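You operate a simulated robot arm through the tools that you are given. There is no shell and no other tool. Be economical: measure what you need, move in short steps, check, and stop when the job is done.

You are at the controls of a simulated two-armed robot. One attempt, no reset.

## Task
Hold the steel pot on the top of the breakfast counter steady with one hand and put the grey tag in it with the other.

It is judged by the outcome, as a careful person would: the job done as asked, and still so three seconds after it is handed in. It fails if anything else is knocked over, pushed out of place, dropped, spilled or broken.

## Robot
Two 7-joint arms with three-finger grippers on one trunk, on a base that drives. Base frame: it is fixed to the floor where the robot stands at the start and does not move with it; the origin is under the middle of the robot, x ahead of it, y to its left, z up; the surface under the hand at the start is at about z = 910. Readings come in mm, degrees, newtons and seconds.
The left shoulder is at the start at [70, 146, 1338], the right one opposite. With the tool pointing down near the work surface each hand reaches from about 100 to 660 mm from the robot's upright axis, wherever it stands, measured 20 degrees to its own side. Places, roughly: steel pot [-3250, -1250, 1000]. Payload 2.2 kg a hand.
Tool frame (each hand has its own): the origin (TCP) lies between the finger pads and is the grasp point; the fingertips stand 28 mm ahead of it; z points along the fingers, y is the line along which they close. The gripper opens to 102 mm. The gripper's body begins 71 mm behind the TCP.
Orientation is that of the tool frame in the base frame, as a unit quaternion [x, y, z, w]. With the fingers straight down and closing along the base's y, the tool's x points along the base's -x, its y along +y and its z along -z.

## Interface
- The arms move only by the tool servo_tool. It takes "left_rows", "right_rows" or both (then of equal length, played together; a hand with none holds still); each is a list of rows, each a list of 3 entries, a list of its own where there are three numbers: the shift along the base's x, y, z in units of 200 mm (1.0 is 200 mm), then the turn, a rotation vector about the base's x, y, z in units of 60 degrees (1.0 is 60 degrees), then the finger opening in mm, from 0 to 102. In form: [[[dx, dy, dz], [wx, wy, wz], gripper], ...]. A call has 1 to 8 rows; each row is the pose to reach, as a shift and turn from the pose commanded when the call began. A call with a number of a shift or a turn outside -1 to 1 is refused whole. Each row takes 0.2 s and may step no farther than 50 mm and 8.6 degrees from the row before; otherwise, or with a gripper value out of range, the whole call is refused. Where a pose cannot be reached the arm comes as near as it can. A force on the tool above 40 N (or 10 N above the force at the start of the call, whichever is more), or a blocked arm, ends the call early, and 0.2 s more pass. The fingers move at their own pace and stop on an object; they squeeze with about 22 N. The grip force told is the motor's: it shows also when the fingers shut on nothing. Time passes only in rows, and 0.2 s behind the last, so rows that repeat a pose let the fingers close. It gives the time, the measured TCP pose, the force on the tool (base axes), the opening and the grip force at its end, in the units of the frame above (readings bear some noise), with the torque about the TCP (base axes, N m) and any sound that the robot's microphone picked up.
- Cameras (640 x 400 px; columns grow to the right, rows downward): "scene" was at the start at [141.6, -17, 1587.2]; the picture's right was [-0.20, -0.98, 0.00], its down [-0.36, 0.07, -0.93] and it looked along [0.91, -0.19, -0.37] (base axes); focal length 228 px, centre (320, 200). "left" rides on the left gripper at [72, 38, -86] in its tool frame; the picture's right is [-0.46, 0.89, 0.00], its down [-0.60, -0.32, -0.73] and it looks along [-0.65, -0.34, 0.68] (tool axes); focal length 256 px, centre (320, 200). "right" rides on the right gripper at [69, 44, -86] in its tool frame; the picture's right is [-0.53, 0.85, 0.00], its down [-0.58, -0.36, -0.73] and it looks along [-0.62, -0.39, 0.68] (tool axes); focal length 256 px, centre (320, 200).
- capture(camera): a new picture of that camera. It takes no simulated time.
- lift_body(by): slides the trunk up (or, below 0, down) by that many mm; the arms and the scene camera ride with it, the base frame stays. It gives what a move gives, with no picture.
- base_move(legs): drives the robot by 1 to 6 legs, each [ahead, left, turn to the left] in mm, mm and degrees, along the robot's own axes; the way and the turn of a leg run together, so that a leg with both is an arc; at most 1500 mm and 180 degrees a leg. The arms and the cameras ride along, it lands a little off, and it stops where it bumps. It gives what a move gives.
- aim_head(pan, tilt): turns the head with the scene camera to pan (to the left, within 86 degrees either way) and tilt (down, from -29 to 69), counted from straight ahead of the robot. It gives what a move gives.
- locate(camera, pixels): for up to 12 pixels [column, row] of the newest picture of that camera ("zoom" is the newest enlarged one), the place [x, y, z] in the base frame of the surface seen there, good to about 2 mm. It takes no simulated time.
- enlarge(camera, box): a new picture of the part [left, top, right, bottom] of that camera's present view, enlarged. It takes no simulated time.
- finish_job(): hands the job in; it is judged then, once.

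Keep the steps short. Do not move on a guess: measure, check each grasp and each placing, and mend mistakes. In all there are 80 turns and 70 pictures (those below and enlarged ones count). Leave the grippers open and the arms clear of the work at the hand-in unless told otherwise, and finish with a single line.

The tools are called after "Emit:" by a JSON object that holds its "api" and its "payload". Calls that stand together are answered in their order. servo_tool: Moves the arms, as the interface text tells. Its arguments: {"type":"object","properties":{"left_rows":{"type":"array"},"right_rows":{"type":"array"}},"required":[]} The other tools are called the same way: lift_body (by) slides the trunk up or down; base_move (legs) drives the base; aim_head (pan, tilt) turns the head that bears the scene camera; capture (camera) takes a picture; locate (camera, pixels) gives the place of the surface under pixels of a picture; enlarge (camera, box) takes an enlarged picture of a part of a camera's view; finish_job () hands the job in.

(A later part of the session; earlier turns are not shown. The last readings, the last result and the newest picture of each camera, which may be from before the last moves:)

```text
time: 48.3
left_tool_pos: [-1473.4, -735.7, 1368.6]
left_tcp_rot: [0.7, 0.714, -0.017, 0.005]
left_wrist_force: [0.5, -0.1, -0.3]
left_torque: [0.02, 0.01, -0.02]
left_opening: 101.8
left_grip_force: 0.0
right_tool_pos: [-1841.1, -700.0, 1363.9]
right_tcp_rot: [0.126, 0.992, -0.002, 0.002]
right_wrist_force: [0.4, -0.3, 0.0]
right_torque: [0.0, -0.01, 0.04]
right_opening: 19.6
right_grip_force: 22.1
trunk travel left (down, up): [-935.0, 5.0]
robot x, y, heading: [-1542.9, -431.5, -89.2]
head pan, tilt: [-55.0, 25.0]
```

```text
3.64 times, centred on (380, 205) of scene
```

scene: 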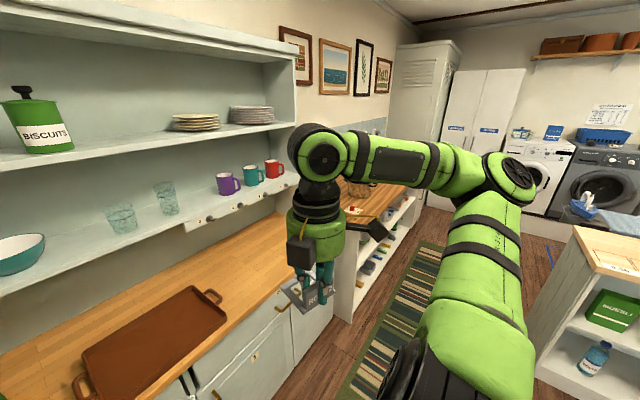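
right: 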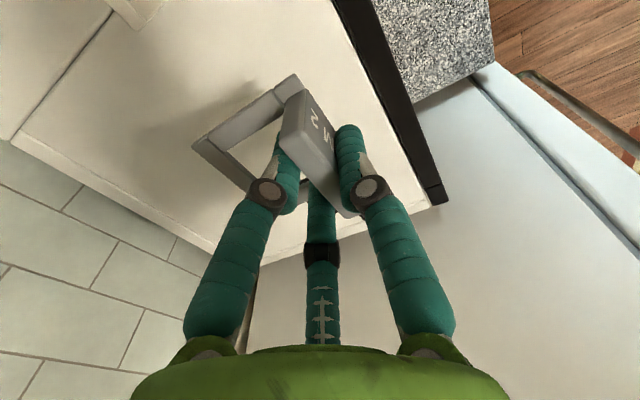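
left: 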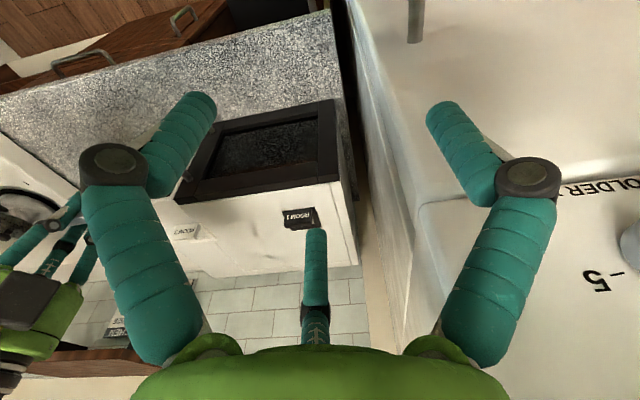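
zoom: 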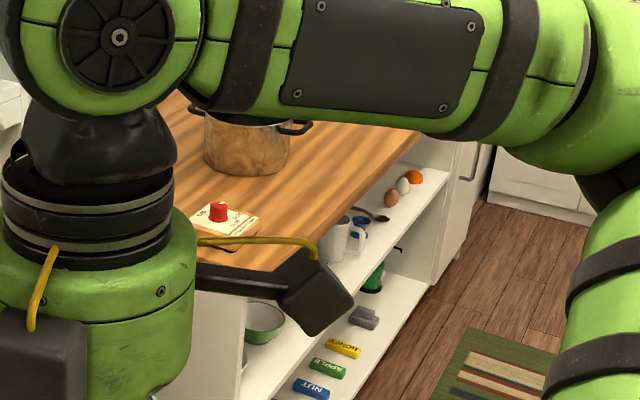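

The breakfast counter is the wooden-topped unit: top z 920, front edge y ≈ −995, with the pot and a small board on it. I drive 1680 mm to the right along the corridor so that I stand in front of the pot.

Emit:
{"api": "base_move", "payload": {"legs": [[0, -1000, -0.4], [0, -690, -0.4]]}}

Emit:
{"api": "aim_head", "payload": {"pan": 0, "tilt": 40}}

Emit:
{"api": "capture", "payload": {"camera": "scene"}}

```text
time: 56.9
left_tool_pos: [-3164.4, -743.6, 1367.8]
left_tcp_rot: [0.704, 0.71, -0.017, 0.004]
left_wrist_force: [0.9, 0.1, 0.5]
left_torque: [-0.02, 0.03, -0.03]
left_opening: 102.2
left_grip_force: 0.0
right_tool_pos: [-3532.4, -703.9, 1364.4]
right_tcp_rot: [0.132, 0.991, -0.002, 0.002]
right_wrist_force: [-0.3, 1.0, 0.3]
right_torque: [-0.03, 0.05, 0.03]
right_opening: 19.9
right_grip_force: 22.1
trunk travel left (down, up): [-935.0, 5.0]
robot x, y, heading: [-3234.2, -436.6, -90.4]
head pan, tilt: [-55.0, 25.0]
```

```text
time: 58.1
left_tool_pos: [-3164.9, -744.0, 1366.6]
left_tcp_rot: [0.704, 0.71, -0.017, 0.005]
left_wrist_force: [0.3, 0.6, 0.2]
left_torque: [0.02, 0.01, 0.01]
left_opening: 101.9
left_grip_force: 0.1
right_tool_pos: [-3533.8, -703.2, 1364.4]
right_tcp_rot: [0.132, 0.991, -0.003, 0.002]
right_wrist_force: [-0.1, -0.3, -0.9]
right_torque: [0.01, 0.04, -0.01]
right_opening: 19.7
right_grip_force: 22.2
trunk travel left (down, up): [-935.0, 5.0]
robot x, y, heading: [-3240.3, -436.0, -90.0]
head pan, tilt: [0.0, 40.0]
```

```text
40 pictures are left
```

scene: 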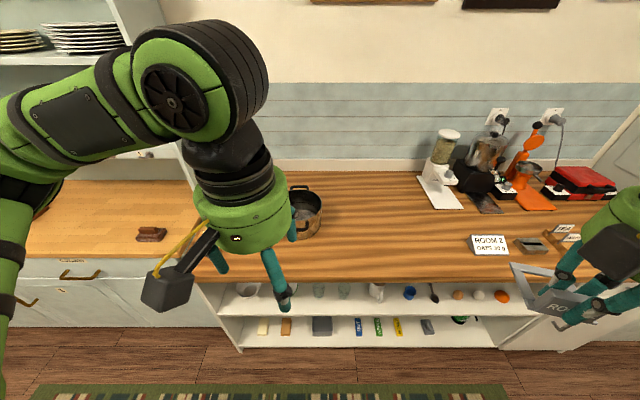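

The pot is at about (306,210), partly hidden by the left hand. I move the left hand left and up out of the way, then measure.

Emit:
{"api": "servo_tool", "payload": {"left_rows": [[[0.2, 0, 0], [0, 0, 0], 102], [[0.4, 0, 0], [0, 0, 0], 102], [[0.6, 0, 0], [0, 0, 0], 102], [[0.7, 0, 0], [0, 0, 0], 102]]}}

Emit:
{"api": "capture", "payload": {"camera": "scene"}}

Emit:
{"api": "enlarge", "payload": {"camera": "scene", "box": [220, 150, 400, 270]}}

```text
time: 59.1
left_tool_pos: [-3026.6, -744.0, 1365.3]
left_tcp_rot: [0.705, 0.709, -0.017, 0.004]
left_wrist_force: [-0.1, -0.6, -0.2]
left_torque: [0.03, 0.0, 0.0]
left_opening: 102.1
left_grip_force: 0.1
right_tool_pos: [-3534.1, -702.6, 1363.2]
right_tcp_rot: [0.131, 0.991, -0.002, 0.002]
right_wrist_force: [0.8, -0.2, -1.0]
right_torque: [-0.02, 0.01, -0.01]
right_opening: 19.7
right_grip_force: 21.9
trunk travel left (down, up): [-935.0, 5.0]
robot x, y, heading: [-3234.0, -437.7, -90.1]
head pan, tilt: [0.0, 40.0]
```

```text
39 pictures are left
```

scene: 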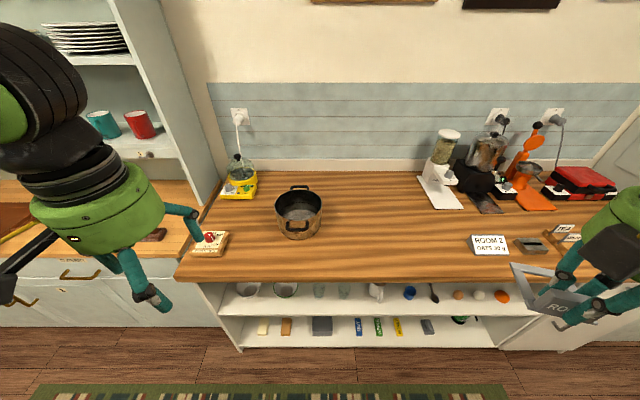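

```text
3.33 times, centred on (310, 210) of scene
```

zoom: 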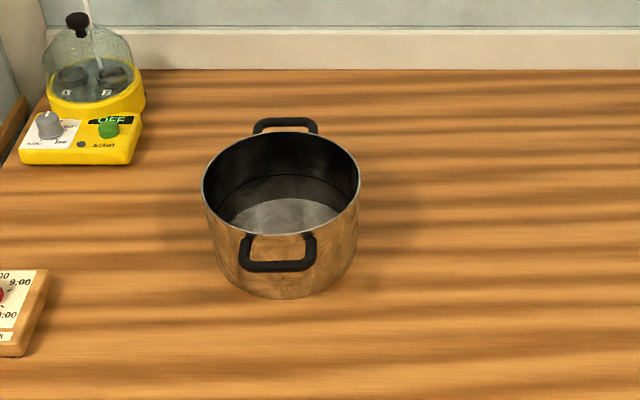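

The pot is clear of neighbours, with handles at front and back. I measure the rim, handles and inner floor.

Emit:
{"api": "locate", "payload": {"camera": "zoom", "pixels": [[204, 190], [358, 190], [280, 133], [283, 234], [278, 268], [250, 240], [312, 240], [285, 122], [280, 215], [280, 298], [235, 205], [330, 205]]}}

```text
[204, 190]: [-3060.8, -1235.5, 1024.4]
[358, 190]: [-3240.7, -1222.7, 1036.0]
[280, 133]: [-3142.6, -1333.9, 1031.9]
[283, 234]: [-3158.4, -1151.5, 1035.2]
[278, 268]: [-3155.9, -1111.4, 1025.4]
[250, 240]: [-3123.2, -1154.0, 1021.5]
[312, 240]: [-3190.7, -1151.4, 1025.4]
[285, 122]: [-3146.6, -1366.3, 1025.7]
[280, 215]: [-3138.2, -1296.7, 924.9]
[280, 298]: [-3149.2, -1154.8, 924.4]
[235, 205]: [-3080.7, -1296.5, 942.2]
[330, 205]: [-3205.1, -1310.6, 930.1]
```

The pot centre is about (−3150, −1242), radius ≈ 90, rim z 1035, inner floor ≈ 925, and it is empty. I go 80 mm left and 230 mm ahead; the hands stay high.

Emit:
{"api": "base_move", "payload": {"legs": [[0, 80, 0], [230, 0, 0]]}}

Emit:
{"api": "capture", "payload": {"camera": "scene"}}

```text
time: 61.5
left_tool_pos: [-2952.3, -971.2, 1367.3]
left_tcp_rot: [0.705, 0.709, -0.018, 0.005]
left_wrist_force: [0.4, 0.5, -1.2]
left_torque: [-0.07, -0.04, 0.0]
left_opening: 101.9
left_grip_force: 0.0
right_tool_pos: [-3458.2, -930.1, 1364.4]
right_tcp_rot: [0.134, 0.991, -0.004, 0.002]
right_wrist_force: [0.8, 1.1, -0.4]
right_torque: [0.0, 0.01, 0.01]
right_opening: 19.6
right_grip_force: 22.2
trunk travel left (down, up): [-935.0, 5.0]
robot x, y, heading: [-3157.8, -669.4, -90.1]
head pan, tilt: [0.0, 40.0]
```

```text
37 pictures are left
```

scene: 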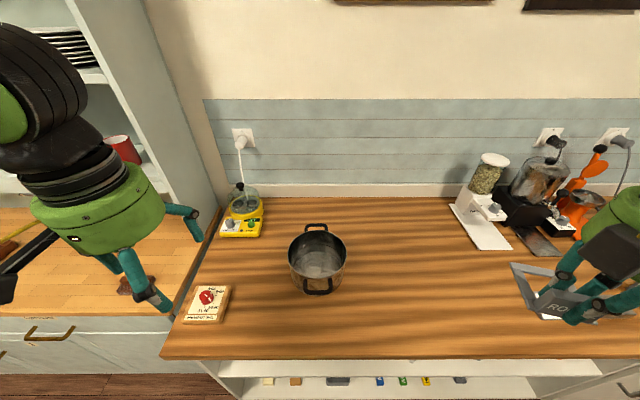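

I enlarge the pot for a precise rim measurement.

Emit:
{"api": "enlarge", "payload": {"camera": "scene", "box": [270, 210, 366, 304]}}

```text
4.26 times, centred on (318, 257) of scene
```

zoom: 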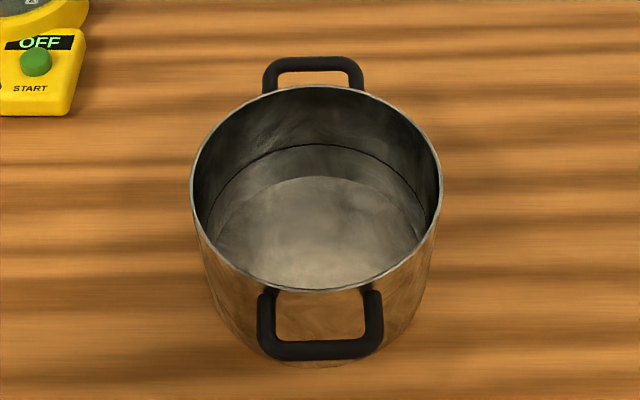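

Emit:
{"api": "locate", "payload": {"camera": "zoom", "pixels": [[193, 185], [441, 185], [195, 195], [439, 195], [316, 88], [320, 289], [319, 352], [315, 62], [318, 230], [230, 240], [196, 215], [207, 150]]}}

```text
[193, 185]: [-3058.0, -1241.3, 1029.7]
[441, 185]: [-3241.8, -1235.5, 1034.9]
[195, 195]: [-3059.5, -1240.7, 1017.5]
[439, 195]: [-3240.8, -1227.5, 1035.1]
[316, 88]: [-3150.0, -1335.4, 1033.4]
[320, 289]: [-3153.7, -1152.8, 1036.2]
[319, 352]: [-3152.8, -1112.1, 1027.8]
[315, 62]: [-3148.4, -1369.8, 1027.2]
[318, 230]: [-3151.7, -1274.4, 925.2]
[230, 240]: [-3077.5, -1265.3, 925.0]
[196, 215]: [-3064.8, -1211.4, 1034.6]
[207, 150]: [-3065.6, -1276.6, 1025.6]
```

The pot centre is (−3150, −1243), with the left wall at x ≈ −3060. The left hand already closes along x with its camera away from the pot, so I'll pinch the left rim. First I bring it partway over and down.

Emit:
{"api": "servo_tool", "payload": {"left_rows": [[[-0.05, -0.17, -0.12], [0, 0, 0], 102], [[-0.1, -0.34, -0.24], [0, 0, 0], 102], [[-0.2, -0.5, -0.36], [0, 0, 0], 102], [[-0.3, -0.66, -0.48], [0, 0, 0], 102], [[-0.4, -0.82, -0.6], [0, 0, 0], 102], [[-0.5, -0.98, -0.68], [0, 0, 0], 102]]}}

Emit:
{"api": "capture", "payload": {"camera": "left"}}

```text
time: 62.9
left_tool_pos: [-3051.7, -1177.2, 1227.4]
left_tcp_rot: [0.704, 0.71, -0.015, 0.005]
left_wrist_force: [0.6, -1.2, -0.5]
left_torque: [0.0, -0.05, -0.01]
left_opening: 101.9
left_grip_force: 0.1
right_tool_pos: [-3458.0, -936.1, 1363.0]
right_tcp_rot: [0.134, 0.991, -0.002, 0.003]
right_wrist_force: [-0.2, -1.1, -0.1]
right_torque: [0.04, -0.04, 0.0]
right_opening: 19.4
right_grip_force: 22.0
trunk travel left (down, up): [-935.0, 5.0]
robot x, y, heading: [-3156.8, -669.3, -90.3]
head pan, tilt: [0.0, 40.0]
```

```text
35 pictures are left
```

left: 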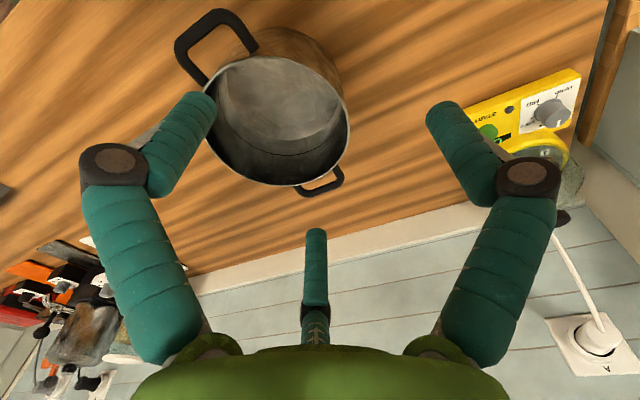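

I locate the finger tips relative to the pot, and check the nearby yellow device.

Emit:
{"api": "locate", "payload": {"camera": "left", "pixels": [[205, 103], [440, 112], [316, 235], [348, 130], [213, 90], [280, 186], [515, 150], [575, 75], [560, 217], [490, 130], [275, 60]]}}

```text
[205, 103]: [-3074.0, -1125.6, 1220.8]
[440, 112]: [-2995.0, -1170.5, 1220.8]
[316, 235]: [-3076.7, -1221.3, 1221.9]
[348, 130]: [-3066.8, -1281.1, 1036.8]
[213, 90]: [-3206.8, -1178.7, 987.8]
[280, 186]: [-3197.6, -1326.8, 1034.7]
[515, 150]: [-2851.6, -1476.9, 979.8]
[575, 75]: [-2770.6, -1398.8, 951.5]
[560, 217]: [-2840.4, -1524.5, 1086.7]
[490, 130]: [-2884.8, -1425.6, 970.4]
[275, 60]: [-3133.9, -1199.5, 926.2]
```

The hand has three round prongs: two face the pot's inside (−x), one the outside. The right hover point is about (−3070, −1243). I move there at z 1095 with opening 70 and check.

Emit:
{"api": "servo_tool", "payload": {"left_rows": [[[-0.05, -0.18, -0.1], [0, 0, 0], 80], [[-0.09, -0.33, -0.25], [0, 0, 0], 70], [[-0.09, -0.33, -0.45], [0, 0, 0], 70], [[-0.09, -0.33, -0.65], [0, 0, 0], 70], [[-0.09, -0.33, -0.65], [0, 0, 0], 70]]}}

Emit:
{"api": "capture", "payload": {"camera": "left"}}

Emit:
{"api": "enlarge", "payload": {"camera": "scene", "box": [220, 160, 420, 310]}}

```text
time: 64.1
left_tool_pos: [-3070.0, -1240.1, 1098.1]
left_tcp_rot: [0.705, 0.709, -0.017, 0.004]
left_wrist_force: [-0.4, -0.1, 0.5]
left_torque: [0.0, 0.02, -0.02]
left_opening: 70.1
left_grip_force: 0.0
right_tool_pos: [-3455.7, -936.4, 1364.2]
right_tcp_rot: [0.133, 0.991, -0.001, 0.002]
right_wrist_force: [-0.9, 0.2, 0.0]
right_torque: [0.03, 0.04, -0.06]
right_opening: 20.1
right_grip_force: 22.2
trunk travel left (down, up): [-935.0, 5.0]
robot x, y, heading: [-3153.4, -668.5, -90.1]
head pan, tilt: [0.0, 40.0]
```

```text
34 pictures are left
```

left: 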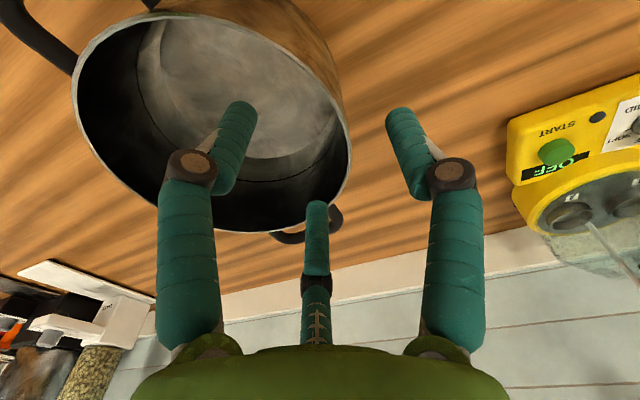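

```text
2.67 times, centred on (320, 235) of scene
```

zoom: 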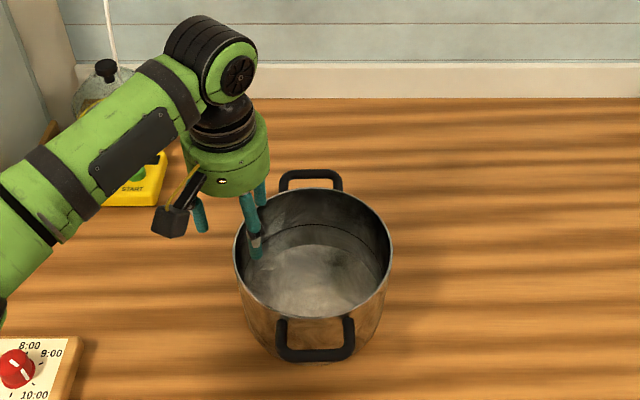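

The two inner prongs are over the pot's mouth and one is outside. I descend to z 1040.

Emit:
{"api": "servo_tool", "payload": {"left_rows": [[[0, -0.01, -0.1], [0, 0, 0], 70], [[0, -0.01, -0.2], [0, 0, 0], 70], [[0, -0.01, -0.29], [0, 0, 0], 70], [[0, -0.01, -0.29], [0, 0, 0], 70]]}}

Emit:
{"api": "capture", "payload": {"camera": "left"}}

```text
time: 65.1
left_tool_pos: [-3067.8, -1241.6, 1041.0]
left_tcp_rot: [0.705, 0.709, -0.017, 0.004]
left_wrist_force: [0.8, -1.0, -0.3]
left_torque: [0.02, 0.0, -0.01]
left_opening: 69.6
left_grip_force: 0.0
right_tool_pos: [-3455.3, -934.3, 1363.9]
right_tcp_rot: [0.134, 0.991, -0.002, 0.002]
right_wrist_force: [0.1, 0.1, -0.4]
right_torque: [0.0, 0.01, -0.02]
right_opening: 19.6
right_grip_force: 22.0
trunk travel left (down, up): [-935.0, 5.0]
robot x, y, heading: [-3152.6, -668.4, -89.8]
head pan, tilt: [0.0, 40.0]
```

```text
32 pictures are left
```

left: 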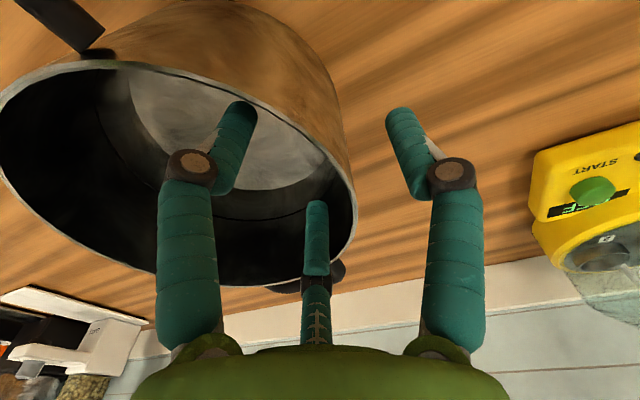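

The rim is between the prongs with no contact. I shift 4 mm outward and close gently.

Emit:
{"api": "servo_tool", "payload": {"left_rows": [[[0.02, 0, 0], [0, 0, 0], 50], [[0.02, 0, 0], [0, 0, 0], 30], [[0.02, 0, 0], [0, 0, 0], 20]]}}

Emit:
{"api": "capture", "payload": {"camera": "left"}}

```text
time: 65.9
left_tool_pos: [-3064.6, -1241.1, 1041.9]
left_tcp_rot: [0.705, 0.709, -0.017, 0.004]
left_wrist_force: [-1.3, -0.3, -0.1]
left_torque: [-0.01, 0.04, 0.0]
left_opening: 20.8
left_grip_force: 0.1
right_tool_pos: [-3456.9, -934.6, 1363.9]
right_tcp_rot: [0.133, 0.991, -0.001, 0.002]
right_wrist_force: [-0.1, 0.1, -0.5]
right_torque: [-0.02, -0.02, -0.04]
right_opening: 19.8
right_grip_force: 21.9
trunk travel left (down, up): [-935.0, 5.0]
robot x, y, heading: [-3156.9, -673.1, -90.3]
head pan, tilt: [0.0, 40.0]
```

```text
31 pictures are left
```

left: 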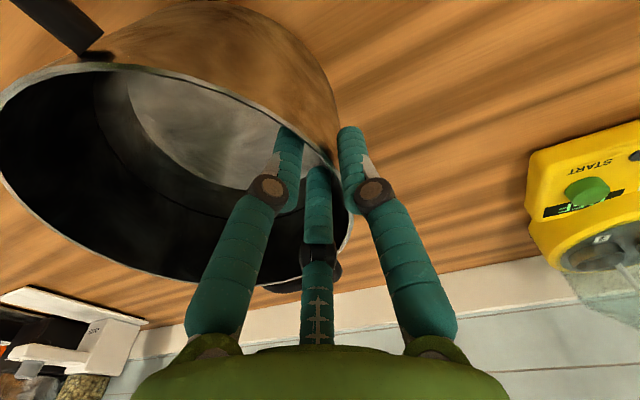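

The wall is well centred. I close fully onto it.

Emit:
{"api": "servo_tool", "payload": {"left_rows": [[[0, 0, 0], [0, 0, 0], 10], [[0, 0, 0], [0, 0, 0], 0], [[0, 0, 0], [0, 0, 0], 0]]}}

Emit:
{"api": "enlarge", "payload": {"camera": "scene", "box": [220, 160, 420, 310]}}

```text
time: 66.7
left_tool_pos: [-3063.3, -1241.4, 1042.5]
left_tcp_rot: [0.705, 0.709, -0.016, 0.005]
left_wrist_force: [-1.8, 0.0, 0.6]
left_torque: [0.11, 0.3, 0.14]
left_opening: 16.4
left_grip_force: 21.9
right_tool_pos: [-3456.7, -933.6, 1364.0]
right_tcp_rot: [0.133, 0.991, -0.002, 0.002]
right_wrist_force: [-1.0, 0.5, -0.5]
right_torque: [-0.02, -0.01, 0.0]
right_opening: 19.8
right_grip_force: 22.2
trunk travel left (down, up): [-935.0, 5.0]
robot x, y, heading: [-3154.5, -667.6, -89.9]
head pan, tilt: [0.0, 40.0]
```

```text
2.67 times, centred on (320, 235) of scene
```

zoom: 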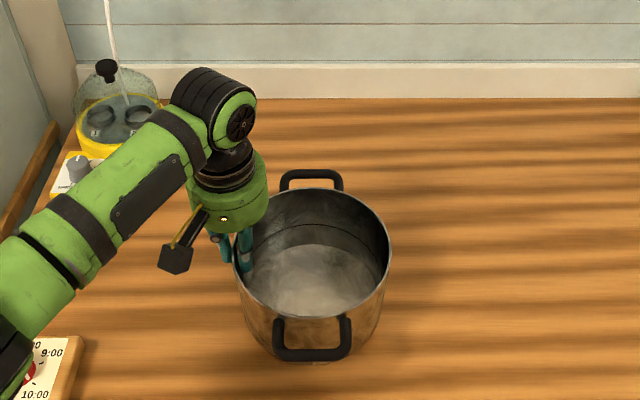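

The pot is held (22 N, opening 16.4) and still standing in place. Now the right hand: I move toward the pot, lowering partly and straightening the yaw by +15°.

Emit:
{"api": "servo_tool", "payload": {"right_rows": [[[0.09, -0.158, -0.09], [0, 0, 0.043], 0], [[0.18, -0.316, -0.18], [0, 0, 0.086], 0], [[0.27, -0.474, -0.27], [0, 0, 0.129], 0], [[0.36, -0.632, -0.36], [0, 0, 0.172], 0], [[0.45, -0.79, -0.45], [0, 0, 0.215], 0], [[0.54, -0.95, -0.54], [0, 0, 0.257], 0]]}}

Emit:
{"api": "capture", "payload": {"camera": "scene"}}

Emit:
{"api": "capture", "payload": {"camera": "right"}}

```text
time: 68.1
left_tool_pos: [-3063.5, -1241.9, 1042.8]
left_tcp_rot: [0.705, 0.709, -0.017, 0.004]
left_wrist_force: [-0.1, -1.8, 3.6]
left_torque: [0.53, 0.22, 0.02]
left_opening: 16.5
left_grip_force: 21.4
right_tool_pos: [-3344.8, -1125.5, 1254.8]
right_tcp_rot: [-0.002, 1.0, -0.002, 0.002]
right_wrist_force: [0.0, -0.3, -0.3]
right_torque: [0.0, 0.01, 0.01]
right_opening: 19.7
right_grip_force: 22.2
trunk travel left (down, up): [-935.0, 5.0]
robot x, y, heading: [-3155.1, -670.3, -90.3]
head pan, tilt: [0.0, 40.0]
```

```text
29 pictures are left
```

scene: 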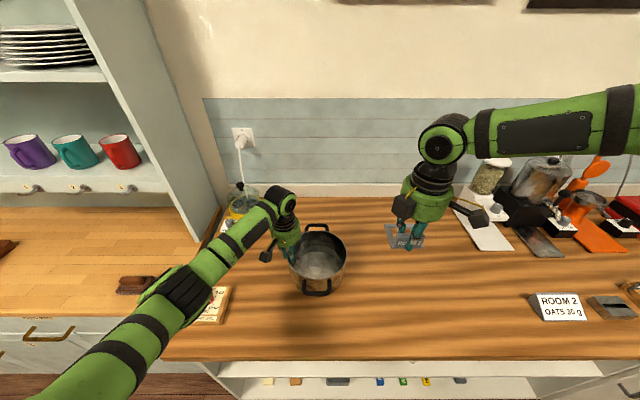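

```text
28 pictures are left
```

right: 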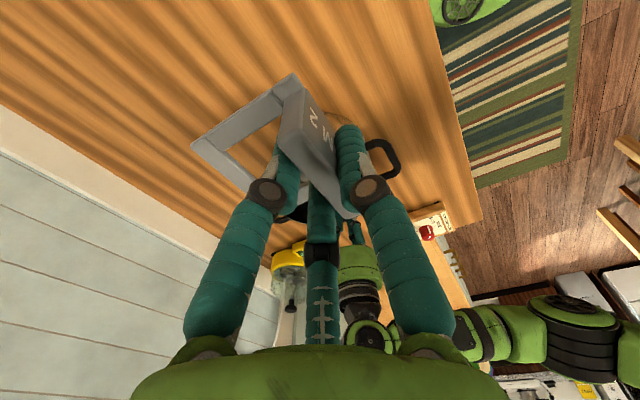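

I measure the held tag's corners relative to the right TCP (−3345, −1125, 1255).

Emit:
{"api": "locate", "payload": {"camera": "right", "pixels": [[196, 145], [293, 78], [300, 95], [325, 165], [340, 205], [230, 178], [283, 95], [304, 100]]}}

```text
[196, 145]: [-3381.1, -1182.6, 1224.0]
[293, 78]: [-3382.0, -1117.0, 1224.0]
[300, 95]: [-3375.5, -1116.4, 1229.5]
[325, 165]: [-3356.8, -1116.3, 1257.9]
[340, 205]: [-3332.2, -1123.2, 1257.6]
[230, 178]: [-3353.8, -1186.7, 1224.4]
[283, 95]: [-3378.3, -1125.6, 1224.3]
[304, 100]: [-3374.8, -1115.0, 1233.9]
```

The tag spans TCP x −37…+33, y −60…+9, bottom 37 below. I check the black boxes on the right gripper that could touch the pot or the left hand.

Emit:
{"api": "enlarge", "payload": {"camera": "scene", "box": [360, 120, 520, 260]}}

Emit:
{"api": "locate", "payload": {"camera": "scene", "pixels": [[402, 205], [402, 215], [393, 205], [412, 205], [478, 215], [478, 226], [488, 215], [425, 205], [449, 208], [407, 190]]}}

```text
2.86 times, centred on (440, 190) of scene
```

zoom: 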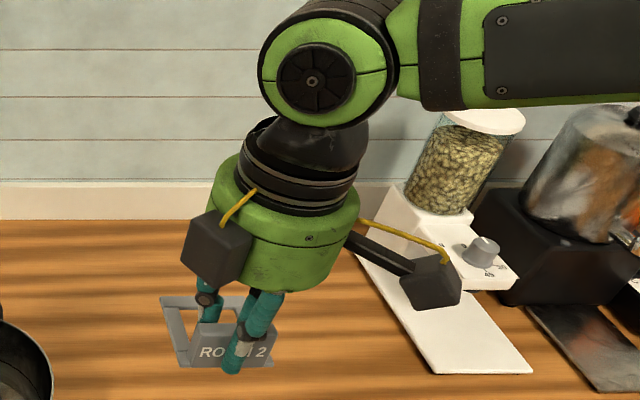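

```text
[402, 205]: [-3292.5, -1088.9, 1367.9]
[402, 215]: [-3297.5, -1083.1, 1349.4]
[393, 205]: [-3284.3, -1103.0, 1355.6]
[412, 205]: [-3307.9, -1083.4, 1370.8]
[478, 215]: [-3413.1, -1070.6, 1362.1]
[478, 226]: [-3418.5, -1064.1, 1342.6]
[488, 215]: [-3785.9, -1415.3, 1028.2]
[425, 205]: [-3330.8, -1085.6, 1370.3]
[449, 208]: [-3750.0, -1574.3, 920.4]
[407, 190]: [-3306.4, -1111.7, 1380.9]
```

There is about 18 mm between the bodies if I release at TCP (−3184, −1218). I move above that point and stop at z 1110, with the tag's bottom at 1073 above the rim at 1035.

Emit:
{"api": "servo_tool", "payload": {"right_rows": [[[0.18, -0.1, -0.1], [0, 0, 0], 0], [[0.36, -0.2, -0.2], [0, 0, 0], 0], [[0.54, -0.3, -0.3], [0, 0, 0], 0], [[0.68, -0.4, -0.45], [0, 0, 0], 0], [[0.78, -0.4625, -0.6], [0, 0, 0], 0], [[0.805, -0.4625, -0.725], [0, 0, 0], 0]]}}

Emit:
{"api": "enlarge", "payload": {"camera": "scene", "box": [220, 160, 420, 310]}}

Emit:
{"api": "capture", "payload": {"camera": "right"}}

```text
time: 69.5
left_tool_pos: [-3063.1, -1240.0, 1040.4]
left_tcp_rot: [0.705, 0.709, -0.016, 0.004]
left_wrist_force: [2.8, -0.4, 3.6]
left_torque: [0.15, 0.13, 0.08]
left_opening: 16.5
left_grip_force: 22.0
right_tool_pos: [-3301.8, -1142.2, 1180.4]
right_tcp_rot: [-0.002, 1.0, -0.002, 0.003]
right_wrist_force: [-0.8, 0.0, 0.1]
right_torque: [0.01, 0.01, 0.01]
right_opening: 19.9
right_grip_force: 21.9
right hand out of reach, approached as far as the arm can: row 2, 3, 4, 5, 6
trunk travel left (down, up): [-935.0, 5.0]
robot x, y, heading: [-3156.0, -668.1, -90.0]
head pan, tilt: [0.0, 40.0]
```

```text
2.67 times, centred on (320, 235) of scene
```

zoom: 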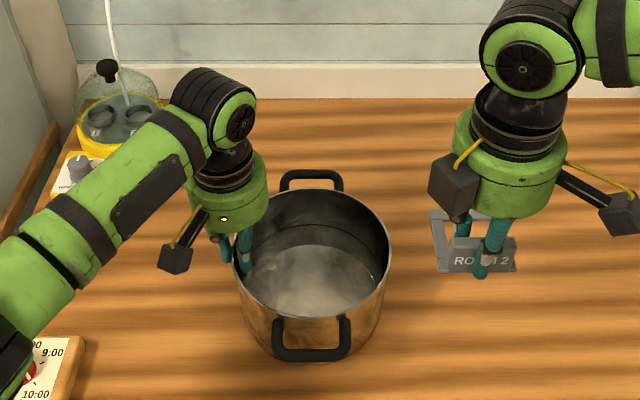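

```text
25 pictures are left
```

right: 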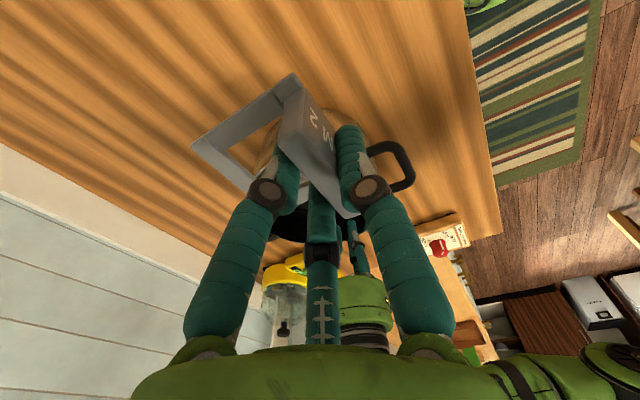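

The right wrist seems to hit a joint limit with this yaw: it is only 404 mm ahead of its shoulder. I turn the tool back by 45° about z at the present place, then test the reach.

Emit:
{"api": "servo_tool", "payload": {"right_rows": [[[0, 0, 0.05], [0, 0, -0.14], 0], [[0, 0, 0.05], [0, 0, -0.28], 0], [[0, 0, 0.05], [0, 0, -0.42], 0], [[0.05, -0.05, 0.05], [0, 0, -0.56], 0], [[0.1, -0.15, 0.05], [0, 0, -0.7], 0], [[0.15, -0.25, 0.05], [0, 0, -0.75], 0], [[0.2, -0.35, 0], [0, 0, -0.75], 0]]}}

```text
time: 71.1
left_tool_pos: [-3062.7, -1240.8, 1042.4]
left_tcp_rot: [0.705, 0.709, -0.017, 0.004]
left_wrist_force: [2.3, 0.3, 1.9]
left_torque: [-0.05, 0.15, 0.01]
left_opening: 16.2
left_grip_force: 21.7
right_tool_pos: [-3307.7, -1160.7, 1199.2]
right_tcp_rot: [0.382, 0.924, -0.004, 0.003]
right_wrist_force: [0.8, -0.6, -0.1]
right_torque: [0.04, 0.03, 0.04]
right_opening: 19.9
right_grip_force: 21.9
right hand out of reach, approached as far as the arm can: row 4, 5, 6, 7
trunk travel left (down, up): [-935.0, 5.0]
robot x, y, heading: [-3156.0, -667.8, -89.9]
head pan, tilt: [0.0, 40.0]
```

It's still short; the elbow is swung out wide to the right. I pull the hand back and bring the wrist to its natural yaw, so the elbow can settle, and then look.

Emit:
{"api": "servo_tool", "payload": {"right_rows": [[[0, 0.2, 0.05], [0, 0, -0.14], 0], [[0, 0.4, 0.1], [0, 0, -0.28], 0], [[0, 0.6, 0.1], [0, 0, -0.42], 0], [[0, 0.8, 0.1], [0, 0, -0.56], 0], [[0, 0.95, 0.1], [0, 0, -0.7], 0], [[0, 0.95, 0.1], [0, 0, -0.75], 0]]}}

Emit:
{"api": "capture", "payload": {"camera": "scene"}}

```text
time: 72.5
left_tool_pos: [-3064.1, -1240.2, 1041.9]
left_tcp_rot: [0.705, 0.709, -0.017, 0.003]
left_wrist_force: [1.6, -0.6, 1.9]
left_torque: [-0.3, 0.19, 0.16]
left_opening: 16.4
left_grip_force: 22.2
right_tool_pos: [-3308.5, -969.0, 1223.8]
right_tcp_rot: [0.706, 0.708, -0.004, 0.0]
right_wrist_force: [-0.1, 1.0, -0.4]
right_torque: [0.0, -0.01, -0.01]
right_opening: 20.0
right_grip_force: 21.9
trunk travel left (down, up): [-935.0, 5.0]
robot x, y, heading: [-3157.5, -667.9, -90.1]
head pan, tilt: [0.0, 40.0]
```

```text
24 pictures are left
```

scene: 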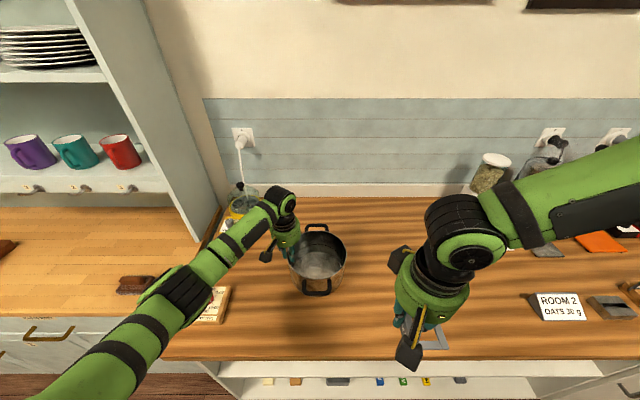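

Now I test the reach with this natural yaw, going forward and left and staying above the rim.

Emit:
{"api": "servo_tool", "payload": {"right_rows": [[[0.05, -0.2, -0.05], [0, 0, 0], 0], [[0.1, -0.4, -0.1], [0, 0, 0], 0], [[0.2, -0.58, -0.15], [0, 0, 0], 0], [[0.3, -0.76, -0.2], [0, 0, 0], 0], [[0.4, -0.92, -0.25], [0, 0, 0], 0], [[0.5, -1.0, -0.3], [0, 0, 0], 0]]}}

```text
time: 73.9
left_tool_pos: [-3063.5, -1240.2, 1040.5]
left_tcp_rot: [0.705, 0.709, -0.018, 0.004]
left_wrist_force: [3.6, -0.9, 2.3]
left_torque: [0.39, 0.2, -0.04]
left_opening: 16.3
left_grip_force: 22.1
right_tool_pos: [-3284.6, -1123.5, 1192.9]
right_tcp_rot: [0.706, 0.708, -0.002, 0.002]
right_wrist_force: [0.2, 0.3, -0.4]
right_torque: [-0.01, 0.03, -0.03]
right_opening: 19.7
right_grip_force: 22.0
right hand out of reach, approached as far as the arm can: row 4, 5, 6
trunk travel left (down, up): [-935.0, 5.0]
robot x, y, heading: [-3155.4, -663.1, -90.2]
head pan, tilt: [0.0, 40.0]
```

I look at the right arm's posture to understand the limit.

Emit:
{"api": "aim_head", "payload": {"pan": -45, "tilt": 30}}

Emit:
{"api": "capture", "payload": {"camera": "scene"}}

Emit:
{"api": "aim_head", "payload": {"pan": 50, "tilt": 35}}

Emit:
{"api": "capture", "payload": {"camera": "scene"}}

```text
time: 75.0
left_tool_pos: [-3063.7, -1241.6, 1042.6]
left_tcp_rot: [0.706, 0.708, -0.018, 0.004]
left_wrist_force: [3.9, -2.1, 2.5]
left_torque: [-0.07, 0.17, 0.05]
left_opening: 16.4
left_grip_force: 22.4
right_tool_pos: [-3286.2, -1123.5, 1192.3]
right_tcp_rot: [0.706, 0.708, -0.003, 0.001]
right_wrist_force: [0.2, 0.6, -0.1]
right_torque: [0.02, 0.0, 0.03]
right_opening: 19.5
right_grip_force: 21.8
trunk travel left (down, up): [-935.0, 5.0]
robot x, y, heading: [-3156.3, -668.7, -89.7]
head pan, tilt: [-45.0, 30.0]
```

```text
23 pictures are left
```

scene: 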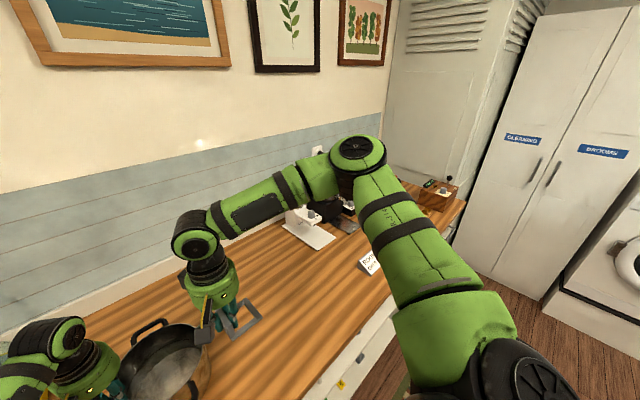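

```text
time: 76.7
left_tool_pos: [-3063.4, -1241.1, 1042.5]
left_tcp_rot: [0.705, 0.709, -0.017, 0.004]
left_wrist_force: [2.0, 0.5, 2.2]
left_torque: [-0.2, 0.23, 0.05]
left_opening: 16.4
left_grip_force: 22.3
right_tool_pos: [-3286.0, -1124.0, 1193.0]
right_tcp_rot: [0.706, 0.708, -0.003, 0.002]
right_wrist_force: [-0.3, 0.4, 0.0]
right_torque: [-0.03, -0.02, 0.0]
right_opening: 19.8
right_grip_force: 22.4
trunk travel left (down, up): [-935.0, 5.0]
robot x, y, heading: [-3159.4, -670.0, -90.1]
head pan, tilt: [50.0, 35.0]
```

```text
22 pictures are left
```

scene: 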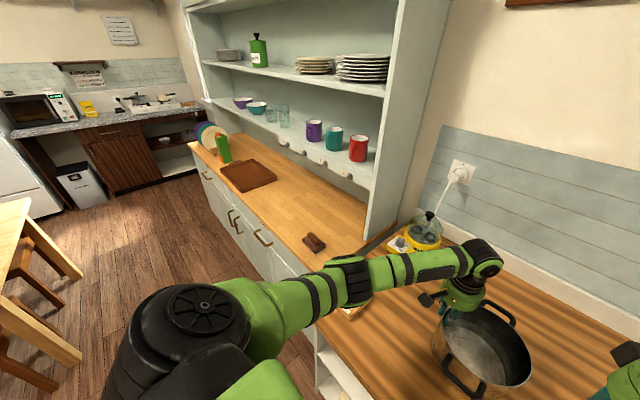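

The right arm is folded in a wide sideways bend while the left is nearly straight. I'll swing the right hand out to the right-front to straighten the arm, then sweep it in to the left.

Emit:
{"api": "servo_tool", "payload": {"right_rows": [[[-0.2, 0, 0.05], [0, 0, 0], 0], [[-0.4, 0, 0.1], [0, 0, 0], 0], [[-0.6, -0.05, 0.1], [0, 0, 0], 0], [[-0.75, -0.2, 0.1], [0, 0, 0], 0], [[-0.75, -0.4, 0.1], [0, 0, 0], 0], [[-0.6, -0.5, 0.1], [0, 0, 0], 0]]}}

Emit:
{"api": "aim_head", "payload": {"pan": -20, "tilt": 35}}

Emit:
{"api": "capture", "payload": {"camera": "scene"}}

```text
time: 78.1
left_tool_pos: [-3064.2, -1242.6, 1042.4]
left_tcp_rot: [0.706, 0.708, -0.018, 0.004]
left_wrist_force: [0.0, -0.7, 1.4]
left_torque: [0.32, 0.34, -0.08]
left_opening: 16.1
left_grip_force: 21.7
right_tool_pos: [-3404.4, -1223.3, 1214.9]
right_tcp_rot: [0.705, 0.709, -0.003, 0.0]
right_wrist_force: [0.0, 0.3, -0.9]
right_torque: [0.01, 0.04, 0.0]
right_opening: 19.8
right_grip_force: 21.7
trunk travel left (down, up): [-935.0, 5.0]
robot x, y, heading: [-3159.2, -668.2, -90.3]
head pan, tilt: [50.0, 35.0]
```

```text
time: 79.5
left_tool_pos: [-3064.3, -1240.3, 1042.6]
left_tcp_rot: [0.706, 0.708, -0.017, 0.004]
left_wrist_force: [0.8, 1.2, -0.2]
left_torque: [-0.01, 0.24, 0.0]
left_opening: 16.1
left_grip_force: 22.0
right_tool_pos: [-3405.3, -1223.6, 1214.9]
right_tcp_rot: [0.706, 0.709, -0.003, 0.0]
right_wrist_force: [-0.1, 0.7, -1.1]
right_torque: [-0.02, -0.01, 0.0]
right_opening: 19.7
right_grip_force: 22.3
trunk travel left (down, up): [-935.0, 5.0]
robot x, y, heading: [-3155.9, -671.3, -90.5]
head pan, tilt: [-20.0, 35.0]
```

```text
21 pictures are left
```

scene: 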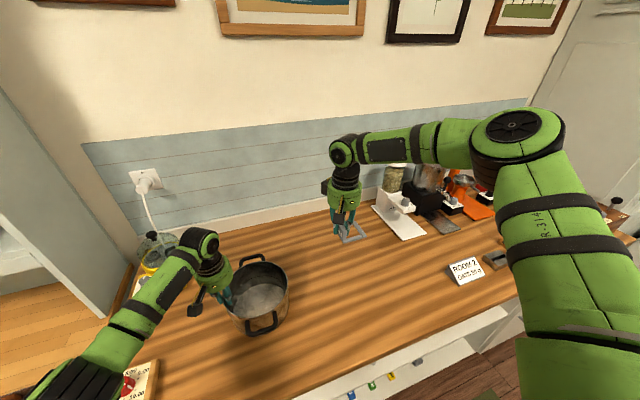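

That was reachable without limits at y −1223. Now I sweep left toward the pot at this depth and height.

Emit:
{"api": "servo_tool", "payload": {"right_rows": [[[0.2, 0, 0], [0, 0, 0], 0], [[0.4, 0, 0], [0, 0, 0], 0], [[0.6, 0, 0], [0, 0, 0], 0], [[0.8, 0, 0], [0, 0, 0], 0], [[0.95, 0, -0.05], [0, 0, 0], 0]]}}

```text
time: 80.8
left_tool_pos: [-3063.0, -1240.3, 1041.6]
left_tcp_rot: [0.705, 0.709, -0.017, 0.004]
left_wrist_force: [1.5, 1.0, 0.6]
left_torque: [-0.02, 0.24, 0.01]
left_opening: 16.6
left_grip_force: 22.5
right_tool_pos: [-3301.2, -1160.7, 1225.1]
right_tcp_rot: [0.706, 0.708, -0.004, 0.002]
right_wrist_force: [-0.4, 0.8, -1.0]
right_torque: [-0.03, -0.01, 0.0]
right_opening: 19.9
right_grip_force: 22.3
right hand out of reach, approached as far as the arm can: row 1, 2, 3, 4, 5
trunk travel left (down, up): [-935.0, 5.0]
robot x, y, heading: [-3156.3, -666.2, -90.1]
head pan, tilt: [-20.0, 35.0]
```

The leftward limit depends on height, so I test lower: down to z 1095, which still keeps the tag's bottom above the rim, then left.

Emit:
{"api": "servo_tool", "payload": {"right_rows": [[[-0.1, 0, -0.2], [0, 0, 0], 0], [[-0.15, 0, -0.42], [0, 0, 0], 0], [[-0.1, 0, -0.64], [0, 0, 0], 0], [[0.1, -0.1, -0.64], [0, 0, 0], 0], [[0.3, -0.2, -0.64], [0, 0, 0], 0], [[0.45, -0.25, -0.64], [0, 0, 0], 0]]}}

```text
time: 82.2
left_tool_pos: [-3063.3, -1240.4, 1042.2]
left_tcp_rot: [0.705, 0.709, -0.017, 0.004]
left_wrist_force: [1.3, 0.7, 0.7]
left_torque: [-0.15, 0.23, 0.0]
left_opening: 16.2
left_grip_force: 22.0
right_tool_pos: [-3312.5, -1139.1, 1157.2]
right_tcp_rot: [0.706, 0.708, -0.004, 0.002]
right_wrist_force: [-0.2, 0.6, -0.4]
right_torque: [0.0, 0.01, 0.03]
right_opening: 19.7
right_grip_force: 22.0
right hand out of reach, approached as far as the arm can: row 2, 3, 4, 5, 6
trunk travel left (down, up): [-935.0, 5.0]
robot x, y, heading: [-3162.2, -666.1, -90.3]
head pan, tilt: [-20.0, 35.0]
```

Lower is worse, so the elbow is caught in an awkward raised posture. I pull the hand back to its nominal zone (20° to its own side, nearer) and descend there so the elbow can drop.

Emit:
{"api": "servo_tool", "payload": {"right_rows": [[[-0.1, 0.2, 0.05], [0, 0, 0], 0], [[-0.2, 0.4, 0.05], [0, 0, 0], 0], [[-0.25, 0.55, -0.1], [0, 0, 0], 0], [[-0.25, 0.55, -0.3], [0, 0, 0], 0], [[-0.25, 0.55, -0.5], [0, 0, 0], 0], [[-0.25, 0.55, -0.7], [0, 0, 0], 0]]}}

Emit:
{"api": "capture", "payload": {"camera": "scene"}}

```text
time: 83.5
left_tool_pos: [-3063.4, -1242.1, 1041.1]
left_tcp_rot: [0.705, 0.709, -0.017, 0.004]
left_wrist_force: [2.9, -0.7, 1.5]
left_torque: [0.08, 0.21, -0.01]
left_opening: 16.3
left_grip_force: 21.8
right_tool_pos: [-3372.0, -1028.6, 1034.2]
right_tcp_rot: [0.706, 0.708, -0.002, 0.001]
right_wrist_force: [-0.4, -0.9, 0.1]
right_torque: [-0.02, -0.02, -0.02]
right_opening: 19.4
right_grip_force: 22.2
right hand out of reach, approached as far as the arm can: row 6
trunk travel left (down, up): [-935.0, 5.0]
robot x, y, heading: [-3157.3, -670.0, -90.3]
head pan, tilt: [-20.0, 35.0]
```

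```text
20 pictures are left
```

scene: 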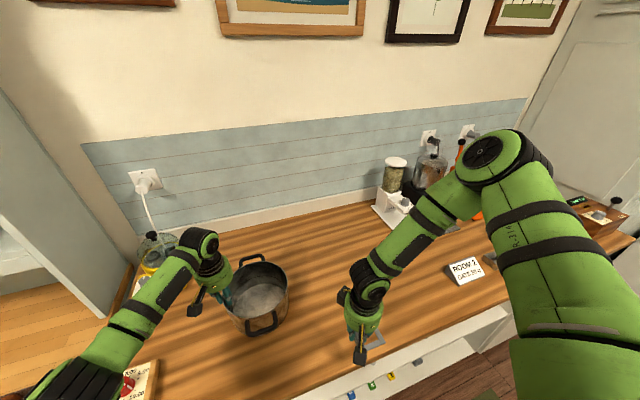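

I measure the elbow and wrist points of both arms to understand it.

Emit:
{"api": "locate", "payload": {"camera": "scene", "pixels": [[487, 148], [530, 210], [545, 330], [430, 215], [370, 280], [200, 240], [130, 315], [80, 360], [50, 385], [600, 330]]}}

```text
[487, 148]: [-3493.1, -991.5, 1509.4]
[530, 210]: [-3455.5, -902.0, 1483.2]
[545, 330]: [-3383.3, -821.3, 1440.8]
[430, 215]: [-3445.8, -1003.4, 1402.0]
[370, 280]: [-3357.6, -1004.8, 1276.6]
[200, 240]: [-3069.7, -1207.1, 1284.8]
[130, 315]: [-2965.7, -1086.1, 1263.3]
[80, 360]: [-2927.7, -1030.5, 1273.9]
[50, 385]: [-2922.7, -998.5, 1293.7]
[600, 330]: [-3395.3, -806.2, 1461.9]
```

The right elbow is high (z 1455) while the left's is low (1260). I bring the right hand back in front of the counter edge and low, so that the elbow is drawn down, before extending again.

Emit:
{"api": "servo_tool", "payload": {"right_rows": [[[0, 0, 0.2], [0, 0, 0], 0], [[-0.1, 0.2, 0.3], [0, 0, 0], 0], [[-0.2, 0.4, 0.3], [0, 0, 0], 0], [[-0.35, 0.58, 0.3], [0, 0, 0], 0], [[-0.4, 0.7, 0.15], [0, 0, 0], 0], [[-0.4, 0.75, -0.05], [0, 0, 0], 0], [[-0.4, 0.75, -0.25], [0, 0, 0], 0], [[-0.4, 0.75, -0.45], [0, 0, 0], 0]]}}

Emit:
{"api": "aim_head", "payload": {"pan": -50, "tilt": 45}}

Emit:
{"api": "capture", "payload": {"camera": "scene"}}

```text
time: 85.3
left_tool_pos: [-3063.9, -1241.9, 1042.6]
left_tcp_rot: [0.705, 0.709, -0.017, 0.004]
left_wrist_force: [2.5, 0.3, 0.4]
left_torque: [0.09, 0.25, -0.01]
left_opening: 16.4
left_grip_force: 22.1
right_tool_pos: [-3452.8, -881.8, 1004.9]
right_tcp_rot: [0.707, 0.708, -0.004, 0.001]
right_wrist_force: [0.3, -0.5, -0.9]
right_torque: [-0.03, 0.01, -0.05]
right_opening: 19.8
right_grip_force: 22.0
right hand out of reach, approached as far as the arm can: row 3, 4, 5, 6, 7, 8
trunk travel left (down, up): [-935.0, 5.0]
robot x, y, heading: [-3156.9, -670.4, -90.2]
head pan, tilt: [-20.0, 35.0]
```

```text
time: 86.3
left_tool_pos: [-3062.1, -1242.3, 1043.5]
left_tcp_rot: [0.705, 0.709, -0.017, 0.003]
left_wrist_force: [1.8, 0.8, -0.2]
left_torque: [0.04, 0.22, -0.05]
left_opening: 16.3
left_grip_force: 22.3
right_tool_pos: [-3453.2, -882.0, 1004.8]
right_tcp_rot: [0.706, 0.708, -0.003, 0.001]
right_wrist_force: [0.0, -0.1, -0.4]
right_torque: [0.05, -0.04, 0.0]
right_opening: 19.7
right_grip_force: 22.4
trunk travel left (down, up): [-935.0, 5.0]
robot x, y, heading: [-3154.9, -667.5, -90.1]
head pan, tilt: [-50.0, 45.0]
```

```text
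19 pictures are left
```

scene: 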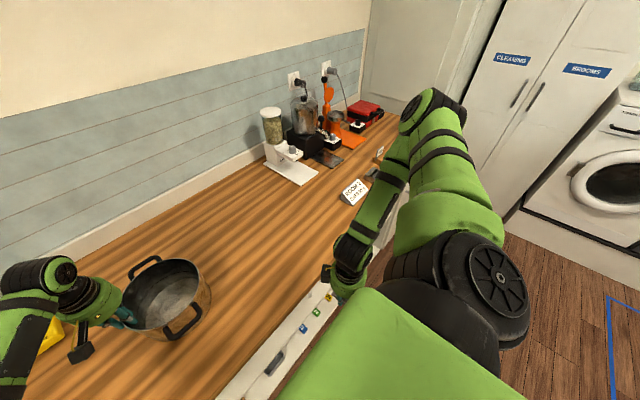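

The elbow stays up. When the arm is almost fully straight, the elbow has no sideways freedom, so I'll extend it nearly straight and then sweep in. First I raise the hand and go forward on the right side.

Emit:
{"api": "servo_tool", "payload": {"right_rows": [[[0, 0, 0.22], [0, 0, 0], 0], [[0, 0, 0.44], [0, 0, 0], 0], [[0.05, -0.1, 0.64], [0, 0, 0], 0], [[0.1, -0.3, 0.75], [0, 0, 0], 0], [[0.15, -0.5, 0.85], [0, 0, 0], 0], [[0.2, -0.7, 0.9], [0, 0, 0], 0], [[0.25, -0.9, 0.9], [0, 0, 0], 0], [[0.25, -1.0, 0.9], [0, 0, 0], 0]]}}

Emit:
{"api": "servo_tool", "payload": {"right_rows": [[[0, -0.2, 0], [0, 0, 0], 0], [[0, -0.4, 0], [0, 0, 0], 0], [[0, -0.6, 0], [0, 0, 0], 0], [[0, -0.75, 0], [0, 0, 0], 0], [[0, -0.9, 0], [0, 0, 0], 0], [[0, -1.0, 0], [0, 0, 0], 0]]}}

```text
time: 88.1
left_tool_pos: [-3064.2, -1241.3, 1041.7]
left_tcp_rot: [0.705, 0.709, -0.017, 0.004]
left_wrist_force: [0.6, -0.3, -0.7]
left_torque: [0.16, 0.32, -0.11]
left_opening: 16.2
left_grip_force: 21.8
right_tool_pos: [-3404.0, -1083.3, 1186.0]
right_tcp_rot: [0.707, 0.708, -0.004, 0.0]
right_wrist_force: [-0.6, 0.7, -0.5]
right_torque: [-0.01, -0.01, 0.02]
right_opening: 20.1
right_grip_force: 22.3
right hand out of reach, approached as far as the arm can: row 1, 2, 3, 4
trunk travel left (down, up): [-935.0, 5.0]
robot x, y, heading: [-3158.5, -675.0, -90.4]
head pan, tilt: [-50.0, 45.0]
```

```text
time: 89.5
left_tool_pos: [-3063.2, -1240.6, 1041.6]
left_tcp_rot: [0.705, 0.709, -0.017, 0.004]
left_wrist_force: [2.6, -1.1, 1.5]
left_torque: [0.2, 0.2, -0.07]
left_opening: 16.0
left_grip_force: 21.9
right_tool_pos: [-3419.3, -1238.9, 1197.7]
right_tcp_rot: [0.706, 0.708, -0.004, 0.001]
right_wrist_force: [-0.6, -0.4, -0.9]
right_torque: [-0.02, -0.02, -0.01]
right_opening: 19.7
right_grip_force: 21.7
right hand out of reach, approached as far as the arm can: row 4, 5, 6
trunk travel left (down, up): [-935.0, 5.0]
robot x, y, heading: [-3157.8, -672.6, -90.2]
head pan, tilt: [-50.0, 45.0]
```

Emit:
{"api": "aim_head", "payload": {"pan": -30, "tilt": 35}}

Emit:
{"api": "capture", "payload": {"camera": "scene"}}

```text
time: 90.3
left_tool_pos: [-3062.9, -1241.8, 1041.9]
left_tcp_rot: [0.705, 0.709, -0.017, 0.003]
left_wrist_force: [1.7, 0.8, 1.2]
left_torque: [0.03, 0.2, -0.08]
left_opening: 16.0
left_grip_force: 22.2
right_tool_pos: [-3419.4, -1241.0, 1198.3]
right_tcp_rot: [0.706, 0.708, -0.003, 0.0]
right_wrist_force: [0.2, -0.1, 0.5]
right_torque: [0.0, 0.01, 0.02]
right_opening: 19.8
right_grip_force: 22.9
trunk travel left (down, up): [-935.0, 5.0]
robot x, y, heading: [-3158.9, -669.9, -90.0]
head pan, tilt: [-30.0, 35.0]
```

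```text
18 pictures are left
```

scene: 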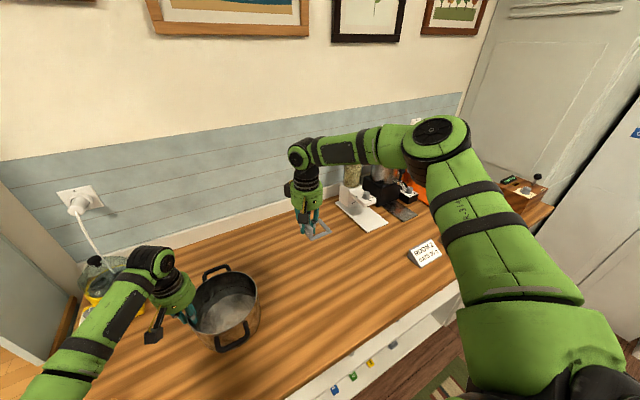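

The right upper arm is pinned at its inner limit; it works only farther to its own side and at mid height. So I'll re-stage: let go of the pot, lift both hands, shift the base left and lower the trunk, then grip again. First I release and raise the left hand straight up, and retract the right.

Emit:
{"api": "servo_tool", "payload": {"left_rows": [[[0, 0, 0], [0, 0, 0], 40], [[-0.02, 0, 0], [0, 0, 0], 70], [[-0.02, 0, 0.2], [0, 0, 0], 70], [[-0.02, 0, 0.44], [0, 0, 0], 70], [[-0.02, 0.05, 0.67], [0, 0, 0], 70], [[-0.02, 0.2, 0.85], [0, 0, 0], 70], [[0, 0.42, 0.95], [0, 0, 0], 70], [[0, 0.65, 1.0], [0, 0, 0], 70]], "right_rows": [[[0, 0, 0], [0, 0, 0], 0], [[0, 0.1, 0.05], [0, 0, 0], 0], [[0, 0.2, 0.1], [0, 0, 0], 0], [[0, 0.35, 0.15], [0, 0, 0], 0], [[0, 0.5, 0.2], [0, 0, 0], 0], [[0, 0.65, 0.25], [0, 0, 0], 0], [[0, 0.8, 0.3], [0, 0, 0], 0], [[0, 0.9, 0.4], [0, 0, 0], 0]]}}

Emit:
{"api": "aim_head", "payload": {"pan": 0, "tilt": 42}}

Emit:
{"api": "capture", "payload": {"camera": "scene"}}

```text
time: 92.1
left_tool_pos: [-3063.2, -1103.7, 1243.1]
left_tcp_rot: [0.705, 0.709, -0.017, 0.005]
left_wrist_force: [0.5, 0.1, -0.2]
left_torque: [-0.07, -0.04, -0.02]
left_opening: 69.9
left_grip_force: 0.0
right_tool_pos: [-3420.3, -1055.7, 1279.3]
right_tcp_rot: [0.706, 0.708, -0.005, 0.002]
right_wrist_force: [0.1, 0.2, 0.9]
right_torque: [-0.05, 0.01, -0.01]
right_opening: 19.5
right_grip_force: 21.8
trunk travel left (down, up): [-935.0, 5.0]
robot x, y, heading: [-3155.0, -667.2, -90.3]
head pan, tilt: [-30.0, 35.0]
```

```text
time: 93.1
left_tool_pos: [-3063.4, -1109.4, 1242.9]
left_tcp_rot: [0.706, 0.708, -0.016, 0.004]
left_wrist_force: [0.2, 0.2, -0.2]
left_torque: [0.03, -0.04, -0.02]
left_opening: 70.2
left_grip_force: 0.0
right_tool_pos: [-3419.2, -1060.3, 1277.9]
right_tcp_rot: [0.706, 0.708, -0.003, 0.001]
right_wrist_force: [0.6, 0.2, -0.6]
right_torque: [-0.02, 0.0, -0.03]
right_opening: 19.9
right_grip_force: 22.7
trunk travel left (down, up): [-935.0, 5.0]
robot x, y, heading: [-3159.4, -670.0, -90.3]
head pan, tilt: [0.0, 42.0]
```

```text
17 pictures are left
```

scene: 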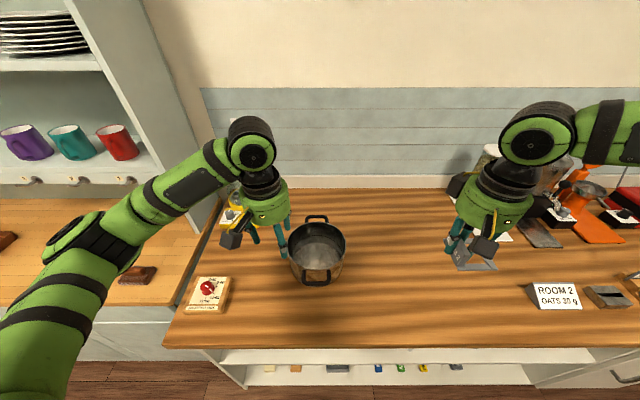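

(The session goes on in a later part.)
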